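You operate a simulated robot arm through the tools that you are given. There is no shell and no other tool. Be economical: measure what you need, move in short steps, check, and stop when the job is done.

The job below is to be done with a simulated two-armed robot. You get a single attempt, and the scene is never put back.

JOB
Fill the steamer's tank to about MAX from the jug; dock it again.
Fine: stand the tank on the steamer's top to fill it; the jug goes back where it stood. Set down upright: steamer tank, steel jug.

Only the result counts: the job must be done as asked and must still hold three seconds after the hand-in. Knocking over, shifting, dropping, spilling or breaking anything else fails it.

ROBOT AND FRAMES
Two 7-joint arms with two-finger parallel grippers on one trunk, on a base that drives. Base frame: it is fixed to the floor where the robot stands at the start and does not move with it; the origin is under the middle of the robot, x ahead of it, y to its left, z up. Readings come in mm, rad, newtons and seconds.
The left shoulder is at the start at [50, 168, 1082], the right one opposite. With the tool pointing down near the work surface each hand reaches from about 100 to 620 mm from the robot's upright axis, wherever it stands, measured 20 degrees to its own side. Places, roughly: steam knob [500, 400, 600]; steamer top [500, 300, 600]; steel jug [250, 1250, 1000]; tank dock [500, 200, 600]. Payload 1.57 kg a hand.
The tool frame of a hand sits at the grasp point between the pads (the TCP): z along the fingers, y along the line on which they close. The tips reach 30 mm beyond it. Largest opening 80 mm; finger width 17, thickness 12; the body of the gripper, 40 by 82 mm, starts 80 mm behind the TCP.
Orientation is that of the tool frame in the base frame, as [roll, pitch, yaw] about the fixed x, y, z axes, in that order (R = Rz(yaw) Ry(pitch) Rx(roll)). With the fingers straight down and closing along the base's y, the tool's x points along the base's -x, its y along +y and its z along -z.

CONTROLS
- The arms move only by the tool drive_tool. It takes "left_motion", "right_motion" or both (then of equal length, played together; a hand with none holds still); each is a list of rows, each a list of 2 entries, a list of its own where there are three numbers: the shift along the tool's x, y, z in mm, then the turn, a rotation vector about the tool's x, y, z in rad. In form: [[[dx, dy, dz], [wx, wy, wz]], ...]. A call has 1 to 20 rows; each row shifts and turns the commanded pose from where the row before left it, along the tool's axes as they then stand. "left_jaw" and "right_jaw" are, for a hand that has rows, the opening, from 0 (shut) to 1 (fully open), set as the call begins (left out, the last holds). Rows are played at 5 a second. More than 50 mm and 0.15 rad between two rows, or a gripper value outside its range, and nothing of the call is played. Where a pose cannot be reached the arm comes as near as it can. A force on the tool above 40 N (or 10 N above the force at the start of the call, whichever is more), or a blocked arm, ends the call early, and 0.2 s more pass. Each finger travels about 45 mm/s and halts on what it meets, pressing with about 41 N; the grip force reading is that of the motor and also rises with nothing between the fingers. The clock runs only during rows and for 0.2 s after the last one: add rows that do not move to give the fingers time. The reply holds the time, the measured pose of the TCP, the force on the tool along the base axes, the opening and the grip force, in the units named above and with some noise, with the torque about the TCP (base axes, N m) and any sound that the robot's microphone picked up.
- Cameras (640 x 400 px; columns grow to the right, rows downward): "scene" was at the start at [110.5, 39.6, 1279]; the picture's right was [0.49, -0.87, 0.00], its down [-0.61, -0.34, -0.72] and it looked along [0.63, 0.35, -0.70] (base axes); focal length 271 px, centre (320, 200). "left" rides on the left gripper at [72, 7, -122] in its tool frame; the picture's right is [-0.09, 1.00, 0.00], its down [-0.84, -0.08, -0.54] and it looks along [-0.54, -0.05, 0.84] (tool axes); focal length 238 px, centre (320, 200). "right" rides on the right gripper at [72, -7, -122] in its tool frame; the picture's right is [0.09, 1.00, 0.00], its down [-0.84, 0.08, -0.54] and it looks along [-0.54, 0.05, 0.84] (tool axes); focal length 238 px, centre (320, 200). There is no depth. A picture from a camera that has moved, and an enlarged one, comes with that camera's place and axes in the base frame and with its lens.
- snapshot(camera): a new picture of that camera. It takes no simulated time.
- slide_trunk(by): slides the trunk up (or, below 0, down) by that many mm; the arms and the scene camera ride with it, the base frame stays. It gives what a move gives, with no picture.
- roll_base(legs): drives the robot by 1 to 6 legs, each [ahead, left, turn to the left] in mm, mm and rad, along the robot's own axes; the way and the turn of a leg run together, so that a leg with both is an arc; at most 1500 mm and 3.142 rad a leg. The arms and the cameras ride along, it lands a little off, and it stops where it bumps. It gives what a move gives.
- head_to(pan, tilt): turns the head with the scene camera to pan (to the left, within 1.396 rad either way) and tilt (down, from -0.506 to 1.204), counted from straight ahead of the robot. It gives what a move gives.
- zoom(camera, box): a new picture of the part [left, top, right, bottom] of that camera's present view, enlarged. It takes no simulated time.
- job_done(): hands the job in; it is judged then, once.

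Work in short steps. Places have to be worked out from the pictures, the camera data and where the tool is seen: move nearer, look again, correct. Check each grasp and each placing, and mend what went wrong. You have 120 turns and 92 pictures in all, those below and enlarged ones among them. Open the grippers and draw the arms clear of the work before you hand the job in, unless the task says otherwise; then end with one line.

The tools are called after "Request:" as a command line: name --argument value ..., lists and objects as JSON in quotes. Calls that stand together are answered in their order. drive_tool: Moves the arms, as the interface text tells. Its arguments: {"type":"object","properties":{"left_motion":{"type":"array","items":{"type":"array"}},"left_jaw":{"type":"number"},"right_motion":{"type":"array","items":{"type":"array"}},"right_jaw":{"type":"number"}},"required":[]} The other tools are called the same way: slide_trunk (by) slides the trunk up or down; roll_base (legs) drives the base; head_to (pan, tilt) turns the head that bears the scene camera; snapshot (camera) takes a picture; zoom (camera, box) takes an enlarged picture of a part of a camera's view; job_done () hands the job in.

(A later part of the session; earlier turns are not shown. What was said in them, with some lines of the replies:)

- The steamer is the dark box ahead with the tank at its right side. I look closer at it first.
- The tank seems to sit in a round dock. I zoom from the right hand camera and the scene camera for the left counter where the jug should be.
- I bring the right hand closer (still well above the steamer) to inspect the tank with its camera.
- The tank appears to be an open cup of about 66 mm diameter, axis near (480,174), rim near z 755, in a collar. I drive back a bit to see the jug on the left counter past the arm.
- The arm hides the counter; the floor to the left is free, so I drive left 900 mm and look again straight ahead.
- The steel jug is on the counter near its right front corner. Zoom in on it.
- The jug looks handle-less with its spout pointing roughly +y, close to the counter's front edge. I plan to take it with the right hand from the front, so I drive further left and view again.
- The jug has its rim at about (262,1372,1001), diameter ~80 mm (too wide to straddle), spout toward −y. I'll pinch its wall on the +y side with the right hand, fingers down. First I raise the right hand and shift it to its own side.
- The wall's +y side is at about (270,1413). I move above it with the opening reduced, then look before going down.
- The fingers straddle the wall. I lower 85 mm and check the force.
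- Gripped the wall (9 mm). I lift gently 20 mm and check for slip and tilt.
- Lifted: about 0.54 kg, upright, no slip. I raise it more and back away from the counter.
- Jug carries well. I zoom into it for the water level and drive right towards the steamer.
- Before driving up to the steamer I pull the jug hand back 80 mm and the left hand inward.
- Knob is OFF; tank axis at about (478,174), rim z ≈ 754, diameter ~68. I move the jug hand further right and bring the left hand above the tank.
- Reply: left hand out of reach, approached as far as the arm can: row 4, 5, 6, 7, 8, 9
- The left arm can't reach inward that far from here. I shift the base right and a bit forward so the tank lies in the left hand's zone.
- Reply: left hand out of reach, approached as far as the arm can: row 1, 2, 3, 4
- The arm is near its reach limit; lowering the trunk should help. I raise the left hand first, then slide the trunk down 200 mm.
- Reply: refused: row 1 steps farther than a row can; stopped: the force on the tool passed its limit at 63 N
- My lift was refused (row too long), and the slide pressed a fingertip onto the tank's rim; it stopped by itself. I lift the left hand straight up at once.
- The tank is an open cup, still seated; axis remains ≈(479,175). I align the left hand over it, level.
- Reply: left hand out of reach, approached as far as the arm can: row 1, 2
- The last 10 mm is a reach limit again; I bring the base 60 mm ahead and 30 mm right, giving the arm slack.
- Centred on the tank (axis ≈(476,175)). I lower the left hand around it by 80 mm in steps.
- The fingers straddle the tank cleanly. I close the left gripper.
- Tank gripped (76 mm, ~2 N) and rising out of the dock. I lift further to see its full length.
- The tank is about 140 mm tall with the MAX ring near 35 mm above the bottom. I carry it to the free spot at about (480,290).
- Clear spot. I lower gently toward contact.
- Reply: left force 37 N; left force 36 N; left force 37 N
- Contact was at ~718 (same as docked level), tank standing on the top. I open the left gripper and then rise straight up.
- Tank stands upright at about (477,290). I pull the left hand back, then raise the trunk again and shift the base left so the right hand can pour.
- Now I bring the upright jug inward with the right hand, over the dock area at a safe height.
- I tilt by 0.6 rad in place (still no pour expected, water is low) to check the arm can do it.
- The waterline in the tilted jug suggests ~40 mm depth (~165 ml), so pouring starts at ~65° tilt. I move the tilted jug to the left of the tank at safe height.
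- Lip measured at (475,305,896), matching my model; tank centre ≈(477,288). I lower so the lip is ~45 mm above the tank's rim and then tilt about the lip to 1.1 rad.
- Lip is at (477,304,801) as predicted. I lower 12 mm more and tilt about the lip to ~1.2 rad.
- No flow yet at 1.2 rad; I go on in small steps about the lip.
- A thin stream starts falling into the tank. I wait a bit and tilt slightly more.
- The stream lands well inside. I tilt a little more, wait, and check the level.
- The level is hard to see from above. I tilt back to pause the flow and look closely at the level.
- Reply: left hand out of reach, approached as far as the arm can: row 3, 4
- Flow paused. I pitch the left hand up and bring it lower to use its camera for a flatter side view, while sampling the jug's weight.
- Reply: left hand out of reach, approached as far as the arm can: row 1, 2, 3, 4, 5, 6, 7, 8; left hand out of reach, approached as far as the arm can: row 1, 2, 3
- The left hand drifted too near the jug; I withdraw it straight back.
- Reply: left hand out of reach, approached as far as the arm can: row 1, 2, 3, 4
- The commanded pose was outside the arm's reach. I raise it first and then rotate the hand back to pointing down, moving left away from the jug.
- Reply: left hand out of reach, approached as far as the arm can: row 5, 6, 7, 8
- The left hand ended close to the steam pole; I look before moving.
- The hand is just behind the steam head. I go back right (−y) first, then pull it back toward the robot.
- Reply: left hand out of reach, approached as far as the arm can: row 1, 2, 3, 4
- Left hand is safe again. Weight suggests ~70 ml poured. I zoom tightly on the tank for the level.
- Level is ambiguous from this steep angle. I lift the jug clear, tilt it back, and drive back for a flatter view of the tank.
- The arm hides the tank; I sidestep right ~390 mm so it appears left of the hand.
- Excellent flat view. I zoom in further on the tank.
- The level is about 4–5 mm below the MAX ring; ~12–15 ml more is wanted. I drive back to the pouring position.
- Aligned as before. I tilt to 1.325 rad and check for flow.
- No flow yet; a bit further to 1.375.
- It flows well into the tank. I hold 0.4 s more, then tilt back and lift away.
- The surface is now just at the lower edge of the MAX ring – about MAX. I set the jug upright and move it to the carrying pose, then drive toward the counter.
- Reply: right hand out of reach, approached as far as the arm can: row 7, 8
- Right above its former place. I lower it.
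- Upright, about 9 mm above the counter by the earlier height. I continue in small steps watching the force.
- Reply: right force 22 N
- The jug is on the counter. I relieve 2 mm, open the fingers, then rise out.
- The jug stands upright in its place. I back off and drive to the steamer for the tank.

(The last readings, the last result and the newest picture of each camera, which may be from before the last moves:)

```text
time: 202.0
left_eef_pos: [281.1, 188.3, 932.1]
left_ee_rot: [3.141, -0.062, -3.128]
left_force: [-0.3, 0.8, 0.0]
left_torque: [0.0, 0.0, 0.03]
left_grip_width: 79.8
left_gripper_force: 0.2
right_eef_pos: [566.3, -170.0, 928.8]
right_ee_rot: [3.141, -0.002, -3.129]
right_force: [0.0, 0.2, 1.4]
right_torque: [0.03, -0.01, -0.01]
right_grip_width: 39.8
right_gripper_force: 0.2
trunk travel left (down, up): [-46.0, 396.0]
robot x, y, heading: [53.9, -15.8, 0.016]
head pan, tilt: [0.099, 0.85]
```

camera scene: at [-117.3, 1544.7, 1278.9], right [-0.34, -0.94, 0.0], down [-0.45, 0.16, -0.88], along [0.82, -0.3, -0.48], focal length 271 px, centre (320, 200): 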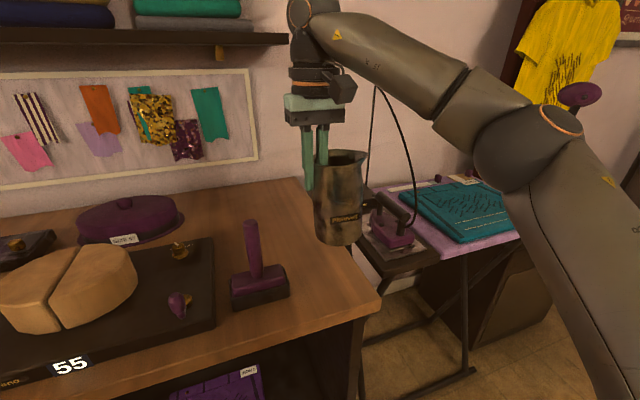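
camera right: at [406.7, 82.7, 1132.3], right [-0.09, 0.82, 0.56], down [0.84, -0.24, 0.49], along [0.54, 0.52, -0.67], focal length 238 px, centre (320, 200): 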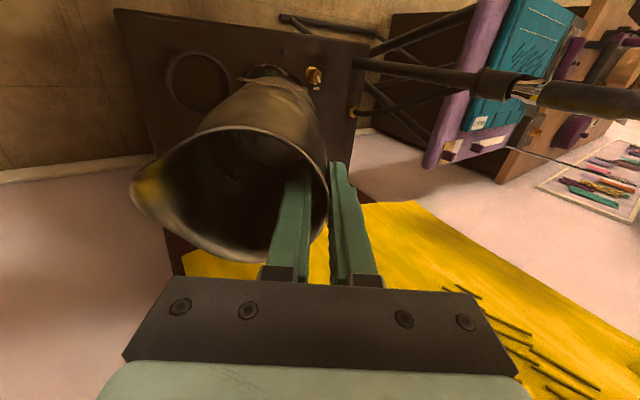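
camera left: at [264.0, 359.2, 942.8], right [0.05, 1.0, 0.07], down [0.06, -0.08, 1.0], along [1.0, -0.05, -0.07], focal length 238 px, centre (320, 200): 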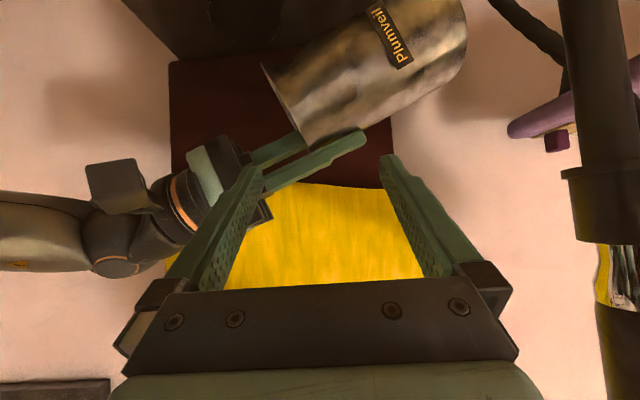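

I level the left hand and bring it above the standing tank (477,289).

Request:
drive_tool --left_motion '[[[0, 0, 0], [0, -0.062, 0.0136]], [[-39, 20, 15], [0, 0, 0]], [[-39, 20, 15], [0, 0, 0]], [[-39, 20, 15], [0, 0, 0]], [[-39, 20, 15], [0, 0, 0]], [[-39, 20, 15], [0, 0, 0]], [[0, 0, 25], [0, 0, 0]], [[0, 0, 0], [0, 0, 0]]]' --left_jaw 1

Request:
snapshot --camera "left"

```text
time: 203.8
left_eef_pos: [476.2, 291.0, 833.5]
left_ee_rot: [3.14, -0.001, 3.139]
left_force: [-0.1, 0.1, 0.1]
left_torque: [0.03, -0.02, -0.02]
left_grip_width: 80.1
left_gripper_force: 0.0
right_eef_pos: [565.1, -168.8, 928.0]
right_ee_rot: [3.14, -0.001, -3.13]
right_force: [-0.1, -0.4, -0.4]
right_torque: [0.0, 0.01, -0.01]
right_grip_width: 39.9
right_gripper_force: 0.0
trunk travel left (down, up): [-46.0, 396.0]
robot x, y, heading: [51.1, -16.1, 0.011]
head pan, tilt: [0.099, 0.85]
```

```text
10 pictures are left
camera left: at [403.6, 297.9, 953.8], right [0.09, 1.0, 0.0], down [0.84, -0.08, 0.54], along [0.54, -0.05, -0.84], focal length 238 px, centre (320, 200)
```

left: 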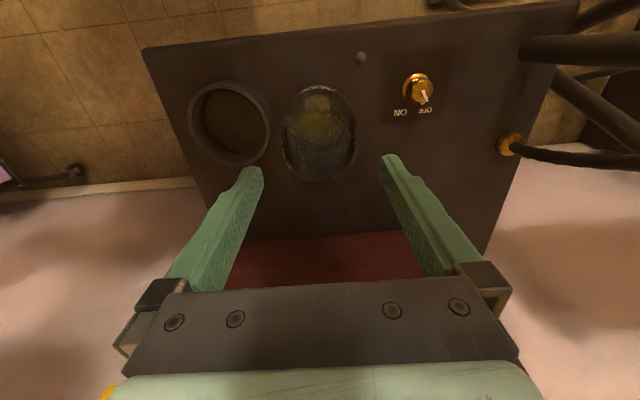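

Aligned. I lower around the tank in two stages.

Request:
drive_tool --left_motion '[[[-1, -1, 25], [0, 0, 0]], [[0, 0, 20], [0, 0, 0]], [[0, 0, 15], [0, 0, 0]], [[0, 0, 0], [0, 0, 0]]]'

Request:
zoom --camera "left" --box '[220, 60, 420, 240]'

```text
time: 204.8
left_eef_pos: [476.0, 289.2, 772.6]
left_ee_rot: [3.141, -0.001, 3.14]
left_force: [-0.2, 1.3, -0.9]
left_torque: [0.0, 0.03, 0.02]
left_grip_width: 80.1
left_gripper_force: 0.0
right_eef_pos: [567.1, -169.5, 927.2]
right_ee_rot: [3.139, -0.003, -3.13]
right_force: [-0.2, 0.4, 0.6]
right_torque: [-0.01, 0.0, -0.01]
right_grip_width: 40.0
right_gripper_force: 0.2
trunk travel left (down, up): [-46.0, 396.0]
robot x, y, heading: [54.2, -17.6, 0.009]
head pan, tilt: [0.099, 0.85]
```

```text
2.22 times, centred on (320, 150) of left
camera zoom: at [403.7, 296.1, 894.2], right [0.09, 1.0, 0.0], down [0.84, -0.08, 0.54], along [0.54, -0.05, -0.84], focal length 530 px, centre (320, 311)
```

zoom: 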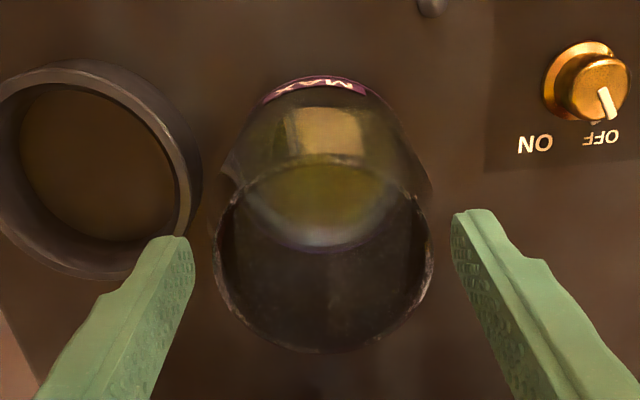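

Well centred. Lower the rest and close.

Request:
drive_tool --left_motion '[[[0, 0, 20], [0, 0, 0]], [[0, 0, 20], [0, 0, 0]], [[0, 0, 19], [0, 0, 0]], [[0, 0, 0], [0, 0, 0]]]'

Request:
drive_tool --left_motion '[[[0, 0, 0], [0, 0, 0]], [[0, 0, 0], [0, 0, 0]], [[0, 0, 0], [0, 0, 0]], [[0, 0, 0], [0, 0, 0]]]' --left_jaw 0

Request:
drive_tool --left_motion '[[[0, 0, -5], [0, 0, 0]], [[0, 0, -10], [0, 0, 0]], [[0, 0, -15], [0, 0, 0]], [[0, 0, -15], [0, 0, 0]], [[0, 0, 0], [0, 0, 0]]]'

```text
time: 205.8
left_eef_pos: [476.5, 287.8, 714.1]
left_ee_rot: [3.141, -0.002, 3.14]
left_force: [-0.3, 0.8, -0.1]
left_torque: [-0.02, 0.02, 0.0]
left_grip_width: 79.7
left_gripper_force: 0.1
right_eef_pos: [565.9, -169.0, 927.9]
right_ee_rot: [3.14, 0.0, -3.129]
right_force: [1.0, -0.8, 0.1]
right_torque: [0.0, -0.02, 0.01]
right_grip_width: 40.1
right_gripper_force: 0.1
trunk travel left (down, up): [-46.0, 396.0]
robot x, y, heading: [51.6, -12.9, 0.009]
head pan, tilt: [0.099, 0.85]
```

```text
time: 206.8
left_eef_pos: [476.4, 287.6, 713.8]
left_ee_rot: [-3.141, -0.004, 3.141]
left_force: [0.0, -0.5, 0.2]
left_torque: [-0.01, 0.0, -0.02]
left_grip_width: 76.1
left_gripper_force: 40.4
right_eef_pos: [566.8, -169.7, 928.7]
right_ee_rot: [3.139, -0.002, -3.129]
right_force: [-0.1, 0.9, 0.9]
right_torque: [0.01, -0.04, 0.0]
right_grip_width: 40.3
right_gripper_force: 0.1
trunk travel left (down, up): [-46.0, 396.0]
robot x, y, heading: [54.6, -13.9, 0.014]
head pan, tilt: [0.099, 0.85]
```

```text
time: 208.0
left_eef_pos: [476.6, 289.1, 758.4]
left_ee_rot: [3.142, -0.003, 3.138]
left_force: [-0.4, 0.7, -2.3]
left_torque: [0.0, 0.03, 0.03]
left_grip_width: 76.1
left_gripper_force: 41.1
right_eef_pos: [565.4, -170.5, 928.3]
right_ee_rot: [3.139, -0.002, -3.13]
right_force: [-0.9, 0.1, 0.5]
right_torque: [0.02, 0.02, 0.01]
right_grip_width: 40.2
right_gripper_force: 0.1
trunk travel left (down, up): [-46.0, 396.0]
robot x, y, heading: [53.8, -16.3, 0.013]
head pan, tilt: [0.099, 0.85]
```

Tank lifted with water (2.3 N). I raise it and carry it back over the dock.

Request:
drive_tool --left_motion '[[[0, 0, -20], [0, 0, 0]], [[0, 0, -20], [0, 0, 0]], [[0, -10, 0], [0, 0, 0]], [[0, -20, 0], [0, 0, 0]], [[0, -25, 0], [0, 0, 0]], [[0, -25, 0], [0, 0, 0]], [[0, -20, 0], [0, 0, 0]], [[-1, -13, 0], [0, 0, 0]], [[0, 0, 0], [0, 0, 0]]]'

Request:
zoom --camera "scene" --box '[120, 110, 360, 270]'

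```text
time: 210.0
left_eef_pos: [477.8, 174.2, 800.2]
left_ee_rot: [-3.14, -0.002, 3.14]
left_force: [0.1, -0.1, -1.8]
left_torque: [-0.04, 0.01, 0.01]
left_grip_width: 75.7
left_gripper_force: 41.7
right_eef_pos: [565.4, -170.8, 928.0]
right_ee_rot: [3.14, -0.001, -3.129]
right_force: [0.3, -0.3, 0.5]
right_torque: [0.01, -0.01, 0.01]
right_grip_width: 40.1
right_gripper_force: 0.1
trunk travel left (down, up): [-46.0, 396.0]
robot x, y, heading: [53.9, -14.4, 0.012]
head pan, tilt: [0.099, 0.85]
```

```text
2.50 times, centred on (240, 190) of scene
camera zoom: at [170.4, -5.8, 1068.9], right [0.11, -0.99, 0.0], down [-0.75, -0.08, -0.66], along [0.66, 0.07, -0.75], focal length 678 px, centre (520, 225)
```

zoom: 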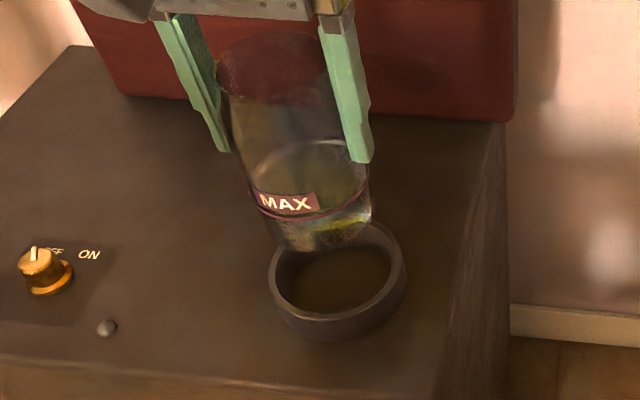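

Over the dock with water right about at the MAX ring. I lower into the collar.

Request:
drive_tool --left_motion '[[[0, 1, 20], [0, 0, 0]], [[0, 0, 20], [0, 0, 0]], [[0, 0, 20], [0, 0, 0]], [[0, 0, 15], [0, 0, 0]], [[0, 0, 0], [0, 0, 0]]]'

Request:
drive_tool --left_motion '[[[0, 0, 5], [0, 0, 0]], [[0, 0, 0], [0, 0, 0]]]'

Request:
drive_tool --left_motion '[[[0, 0, 3], [0, 0, 0]], [[0, 0, 0], [0, 0, 0]]]'

```text
time: 211.2
left_eef_pos: [478.7, 176.5, 722.4]
left_ee_rot: [-3.14, -0.003, 3.141]
left_force: [-5.9, -5.3, -3.1]
left_torque: [-0.49, 0.55, 0.02]
left_grip_width: 76.0
left_gripper_force: 41.0
right_eef_pos: [565.2, -170.4, 926.7]
right_ee_rot: [3.14, -0.002, -3.129]
right_force: [0.7, 0.2, -0.7]
right_torque: [0.01, -0.02, 0.03]
right_grip_width: 40.1
right_gripper_force: 0.1
trunk travel left (down, up): [-46.0, 396.0]
robot x, y, heading: [54.9, -16.2, 0.01]
head pan, tilt: [0.099, 0.85]
```

```text
time: 211.8
left_eef_pos: [478.1, 177.2, 717.8]
left_ee_rot: [-3.141, 0.001, 3.14]
left_force: [-3.6, -6.5, -0.5]
left_torque: [-0.46, 0.25, -0.06]
left_grip_width: 76.0
left_gripper_force: 41.0
right_eef_pos: [565.8, -170.4, 927.2]
right_ee_rot: [3.14, -0.001, -3.128]
right_force: [-0.5, -0.3, 0.8]
right_torque: [0.02, -0.01, 0.05]
right_grip_width: 39.9
right_gripper_force: 0.0
trunk travel left (down, up): [-46.0, 396.0]
robot x, y, heading: [49.0, -10.8, 0.015]
head pan, tilt: [0.099, 0.85]
```

```text
time: 212.4
left_eef_pos: [478.0, 176.3, 714.8]
left_ee_rot: [3.141, -0.001, 3.141]
left_force: [-3.6, -3.0, -0.7]
left_torque: [-0.2, 0.25, 0.0]
left_grip_width: 75.9
left_gripper_force: 41.6
right_eef_pos: [566.5, -170.0, 928.3]
right_ee_rot: [3.14, -0.001, -3.129]
right_force: [0.4, -0.3, -0.2]
right_torque: [0.0, 0.0, 0.0]
right_grip_width: 40.1
right_gripper_force: 0.1
trunk travel left (down, up): [-46.0, 396.0]
robot x, y, heading: [53.3, -12.7, 0.012]
head pan, tilt: [0.099, 0.85]
```

Slight side force from the collar (toward −x, −y); I shift 1.5–2 mm that way and lower a bit more.

Request:
drive_tool --left_motion '[[[1.5, -2, 0], [0, 0, 0]], [[0, 0, 2], [0, 0, 0]], [[0, 0, 0], [0, 0, 0]]]'

Request:
drive_tool --left_motion '[[[0, 0, 2], [0, 0, 0]], [[0, 0, 0], [0, 0, 0]]]'

Request:
zoom --camera "scene" --box '[120, 110, 360, 270]'

```text
time: 213.2
left_eef_pos: [475.9, 173.5, 713.4]
left_ee_rot: [-3.14, -0.002, 3.139]
left_force: [-0.6, 0.0, -2.8]
left_torque: [-0.01, 0.01, 0.02]
left_grip_width: 75.8
left_gripper_force: 40.9
right_eef_pos: [565.5, -169.8, 928.6]
right_ee_rot: [3.139, -0.002, -3.129]
right_force: [0.3, -0.7, -0.2]
right_torque: [0.01, 0.01, 0.03]
right_grip_width: 39.9
right_gripper_force: 0.0
trunk travel left (down, up): [-46.0, 396.0]
robot x, y, heading: [55.3, -15.3, 0.015]
head pan, tilt: [0.099, 0.85]
```

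```text
time: 213.8
left_eef_pos: [474.0, 173.5, 713.4]
left_ee_rot: [-3.14, 0.002, 3.139]
left_force: [-1.9, 1.7, 16.3]
left_torque: [0.25, 0.65, -0.02]
left_grip_width: 75.8
left_gripper_force: 40.4
right_eef_pos: [565.2, -170.8, 929.1]
right_ee_rot: [3.14, 0.001, -3.131]
right_force: [-0.7, -0.2, -0.7]
right_torque: [0.02, 0.0, -0.02]
right_grip_width: 40.1
right_gripper_force: 0.0
trunk travel left (down, up): [-46.0, 396.0]
robot x, y, heading: [54.1, -14.1, 0.009]
head pan, tilt: [0.099, 0.85]
```

```text
2.50 times, centred on (240, 190) of scene
camera zoom: at [169.3, -6.2, 1069.4], right [0.11, -0.99, 0.0], down [-0.75, -0.08, -0.66], along [0.66, 0.07, -0.75], focal length 678 px, centre (520, 225)
```

zoom: 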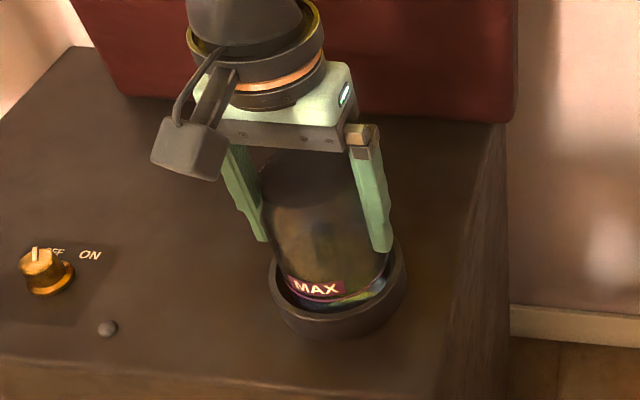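

Seated at the expected height (713, bottom contact). I release and rise straight up.

Request:
drive_tool --left_motion '[[[0, 0, -1.5], [0, 0, 0]], [[0, 0, 0], [0, 0, 0]]]'

Request:
drive_tool --left_motion '[[[0, 0, 0], [0, 0, 0]], [[0, 0, 0], [0, 0, 0]], [[0, 0, 0], [0, 0, 0]]]' --left_jaw 1

Request:
drive_tool --left_motion '[[[0, 0, -10], [0, 0, 0]], [[0, 0, -15], [0, 0, 0]], [[0, 0, -25], [0, 0, 0]], [[0, 0, -30], [0, 0, 0]], [[0, 0, -40], [0, 0, 0]], [[0, 0, -40], [0, 0, 0]], [[0, 0, 0], [0, 0, 0]]]'

Request:
zoom --camera "scene" --box '[120, 110, 360, 270]'

```text
time: 214.4
left_eef_pos: [475.1, 173.3, 714.2]
left_ee_rot: [-3.141, -0.001, 3.14]
left_force: [-0.7, 0.8, 14.9]
left_torque: [0.2, 0.53, -0.01]
left_grip_width: 75.9
left_gripper_force: 40.9
right_eef_pos: [564.7, -168.2, 927.9]
right_ee_rot: [3.139, 0.0, -3.129]
right_force: [-0.3, 0.1, 0.5]
right_torque: [-0.02, -0.03, -0.02]
right_grip_width: 40.0
right_gripper_force: 0.1
trunk travel left (down, up): [-46.0, 396.0]
robot x, y, heading: [50.9, -17.3, 0.014]
head pan, tilt: [0.099, 0.85]
```

```text
time: 215.2
left_eef_pos: [474.8, 173.6, 712.2]
left_ee_rot: [-3.141, -0.003, 3.139]
left_force: [-0.1, -0.8, -0.2]
left_torque: [0.0, -0.01, 0.0]
left_grip_width: 80.0
left_gripper_force: 0.0
right_eef_pos: [565.1, -170.4, 927.3]
right_ee_rot: [3.139, -0.001, -3.127]
right_force: [-0.5, 0.8, 0.5]
right_torque: [0.03, -0.01, 0.02]
right_grip_width: 39.8
right_gripper_force: 0.0
trunk travel left (down, up): [-46.0, 396.0]
robot x, y, heading: [52.4, -12.1, 0.014]
head pan, tilt: [0.099, 0.85]
```

```text
time: 216.8
left_eef_pos: [474.8, 175.5, 875.1]
left_ee_rot: [3.14, -0.002, 3.139]
left_force: [0.8, 0.7, 0.3]
left_torque: [-0.03, -0.01, -0.02]
left_grip_width: 80.2
left_gripper_force: 0.0
right_eef_pos: [566.4, -169.4, 927.1]
right_ee_rot: [3.139, -0.003, -3.13]
right_force: [0.1, 0.0, 0.1]
right_torque: [0.0, 0.02, 0.0]
right_grip_width: 40.1
right_gripper_force: 0.0
trunk travel left (down, up): [-46.0, 396.0]
robot x, y, heading: [47.7, -12.3, 0.009]
head pan, tilt: [0.099, 0.85]
```

```text
2.50 times, centred on (240, 190) of scene
camera zoom: at [170.3, -5.9, 1069.0], right [0.11, -0.99, 0.0], down [-0.75, -0.08, -0.66], along [0.66, 0.07, -0.75], focal length 678 px, centre (520, 225)
```

zoom: 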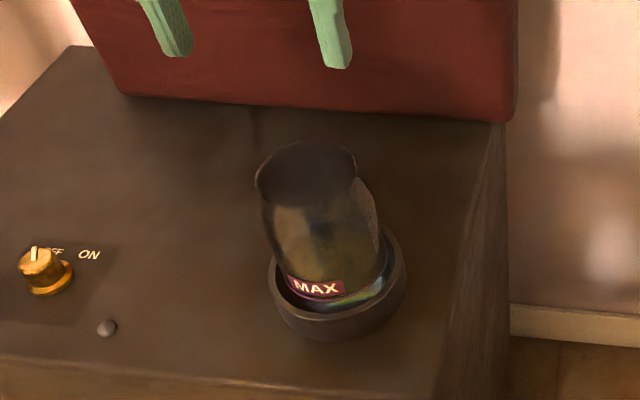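

Docked and upright. I draw the left arm back and reverse the base for a final look.

Request:
drive_tool --left_motion '[[[0, 0, -40], [0, 0, 0]], [[40, 0, 0], [0, 0, 0]], [[40, 0, 0], [0, 0, 0]], [[40, 0, 0], [0, 0, 0]], [[40, 0, 0], [0, 0, 0]], [[0, 0, 0], [0, 0, 0]]]'

Request:
roll_base --legs '[[-500, 0, 0]]'

Request:
head_to --pan 0.25 --tilt 0.5

Request:
snapshot --camera "scene"

```text
time: 218.2
left_eef_pos: [311.5, 174.0, 913.9]
left_ee_rot: [3.141, 0.0, 3.138]
left_force: [-0.1, -0.1, -1.4]
left_torque: [-0.01, -0.01, -0.04]
left_grip_width: 79.8
left_gripper_force: 0.1
right_eef_pos: [565.8, -169.4, 927.8]
right_ee_rot: [3.14, -0.003, -3.129]
right_force: [-0.3, 0.2, -0.6]
right_torque: [-0.03, 0.04, -0.03]
right_grip_width: 40.0
right_gripper_force: 0.2
trunk travel left (down, up): [-46.0, 396.0]
robot x, y, heading: [50.2, -10.9, 0.011]
head pan, tilt: [0.099, 0.85]
```

```text
time: 221.1
left_eef_pos: [-185.8, 167.8, 913.7]
left_ee_rot: [-3.141, -0.003, 3.141]
left_force: [-0.5, 0.2, 0.5]
left_torque: [0.0, 0.03, -0.01]
left_grip_width: 80.3
left_gripper_force: 0.0
right_eef_pos: [69.1, -175.6, 928.4]
right_ee_rot: [3.141, -0.001, -3.13]
right_force: [-0.8, 0.1, -0.1]
right_torque: [-0.01, 0.0, -0.02]
right_grip_width: 39.8
right_gripper_force: 0.1
trunk travel left (down, up): [-46.0, 396.0]
robot x, y, heading: [-444.7, -21.5, 0.012]
head pan, tilt: [0.099, 0.85]
```

```text
time: 221.9
left_eef_pos: [-185.2, 167.5, 912.9]
left_ee_rot: [-3.141, 0.0, 3.14]
left_force: [0.6, 0.5, 0.7]
left_torque: [0.01, -0.02, -0.01]
left_grip_width: 80.3
left_gripper_force: 0.0
right_eef_pos: [68.1, -177.1, 928.2]
right_ee_rot: [3.141, -0.001, -3.128]
right_force: [-0.3, 0.3, 0.6]
right_torque: [0.01, 0.02, 0.03]
right_grip_width: 39.9
right_gripper_force: 0.1
trunk travel left (down, up): [-46.0, 396.0]
robot x, y, heading: [-442.6, -18.3, 0.01]
head pan, tilt: [0.25, 0.499]
```

```text
5 pictures are left
camera scene: at [-317.2, 2.4, 1098.9], right [0.26, -0.97, 0.0], down [-0.46, -0.12, -0.88], along [0.85, 0.23, -0.48], focal length 271 px, centre (320, 200)
```

scene: 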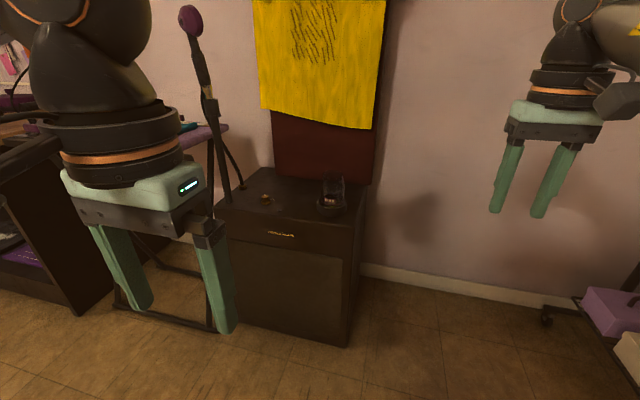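

Request:
zoom --camera "scene" --box '[312, 170, 354, 216]'

```text
8.70 times, centred on (333, 193) of scene
camera zoom: at [-317.2, 2.4, 1098.9], right [0.26, -0.97, 0.0], down [-0.46, -0.12, -0.88], along [0.85, 0.23, -0.48], focal length 2358 px, centre (207, 261)
```

zoom: 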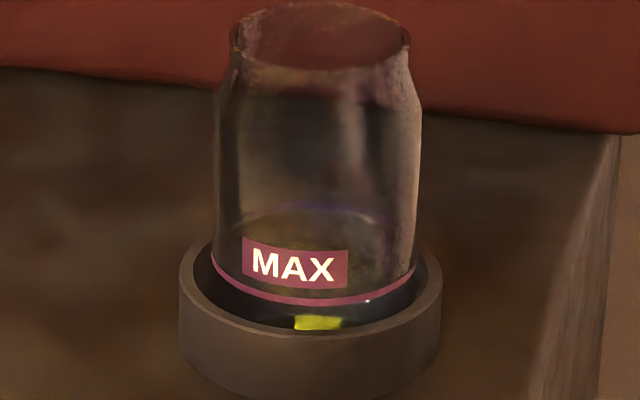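

The tank sits level in its dock, with water at about the MAX ring. The knob is OFF, the jug is back in its place and both arms are clear, so I hand in.

Request:
job_done

```text
The job is handed in.
```

The steamer's tank is filled to about the MAX line (I judged the water roughly 2 mm below the ring) and docked upright again; the jug stands upright where it was, and I saw no spills.
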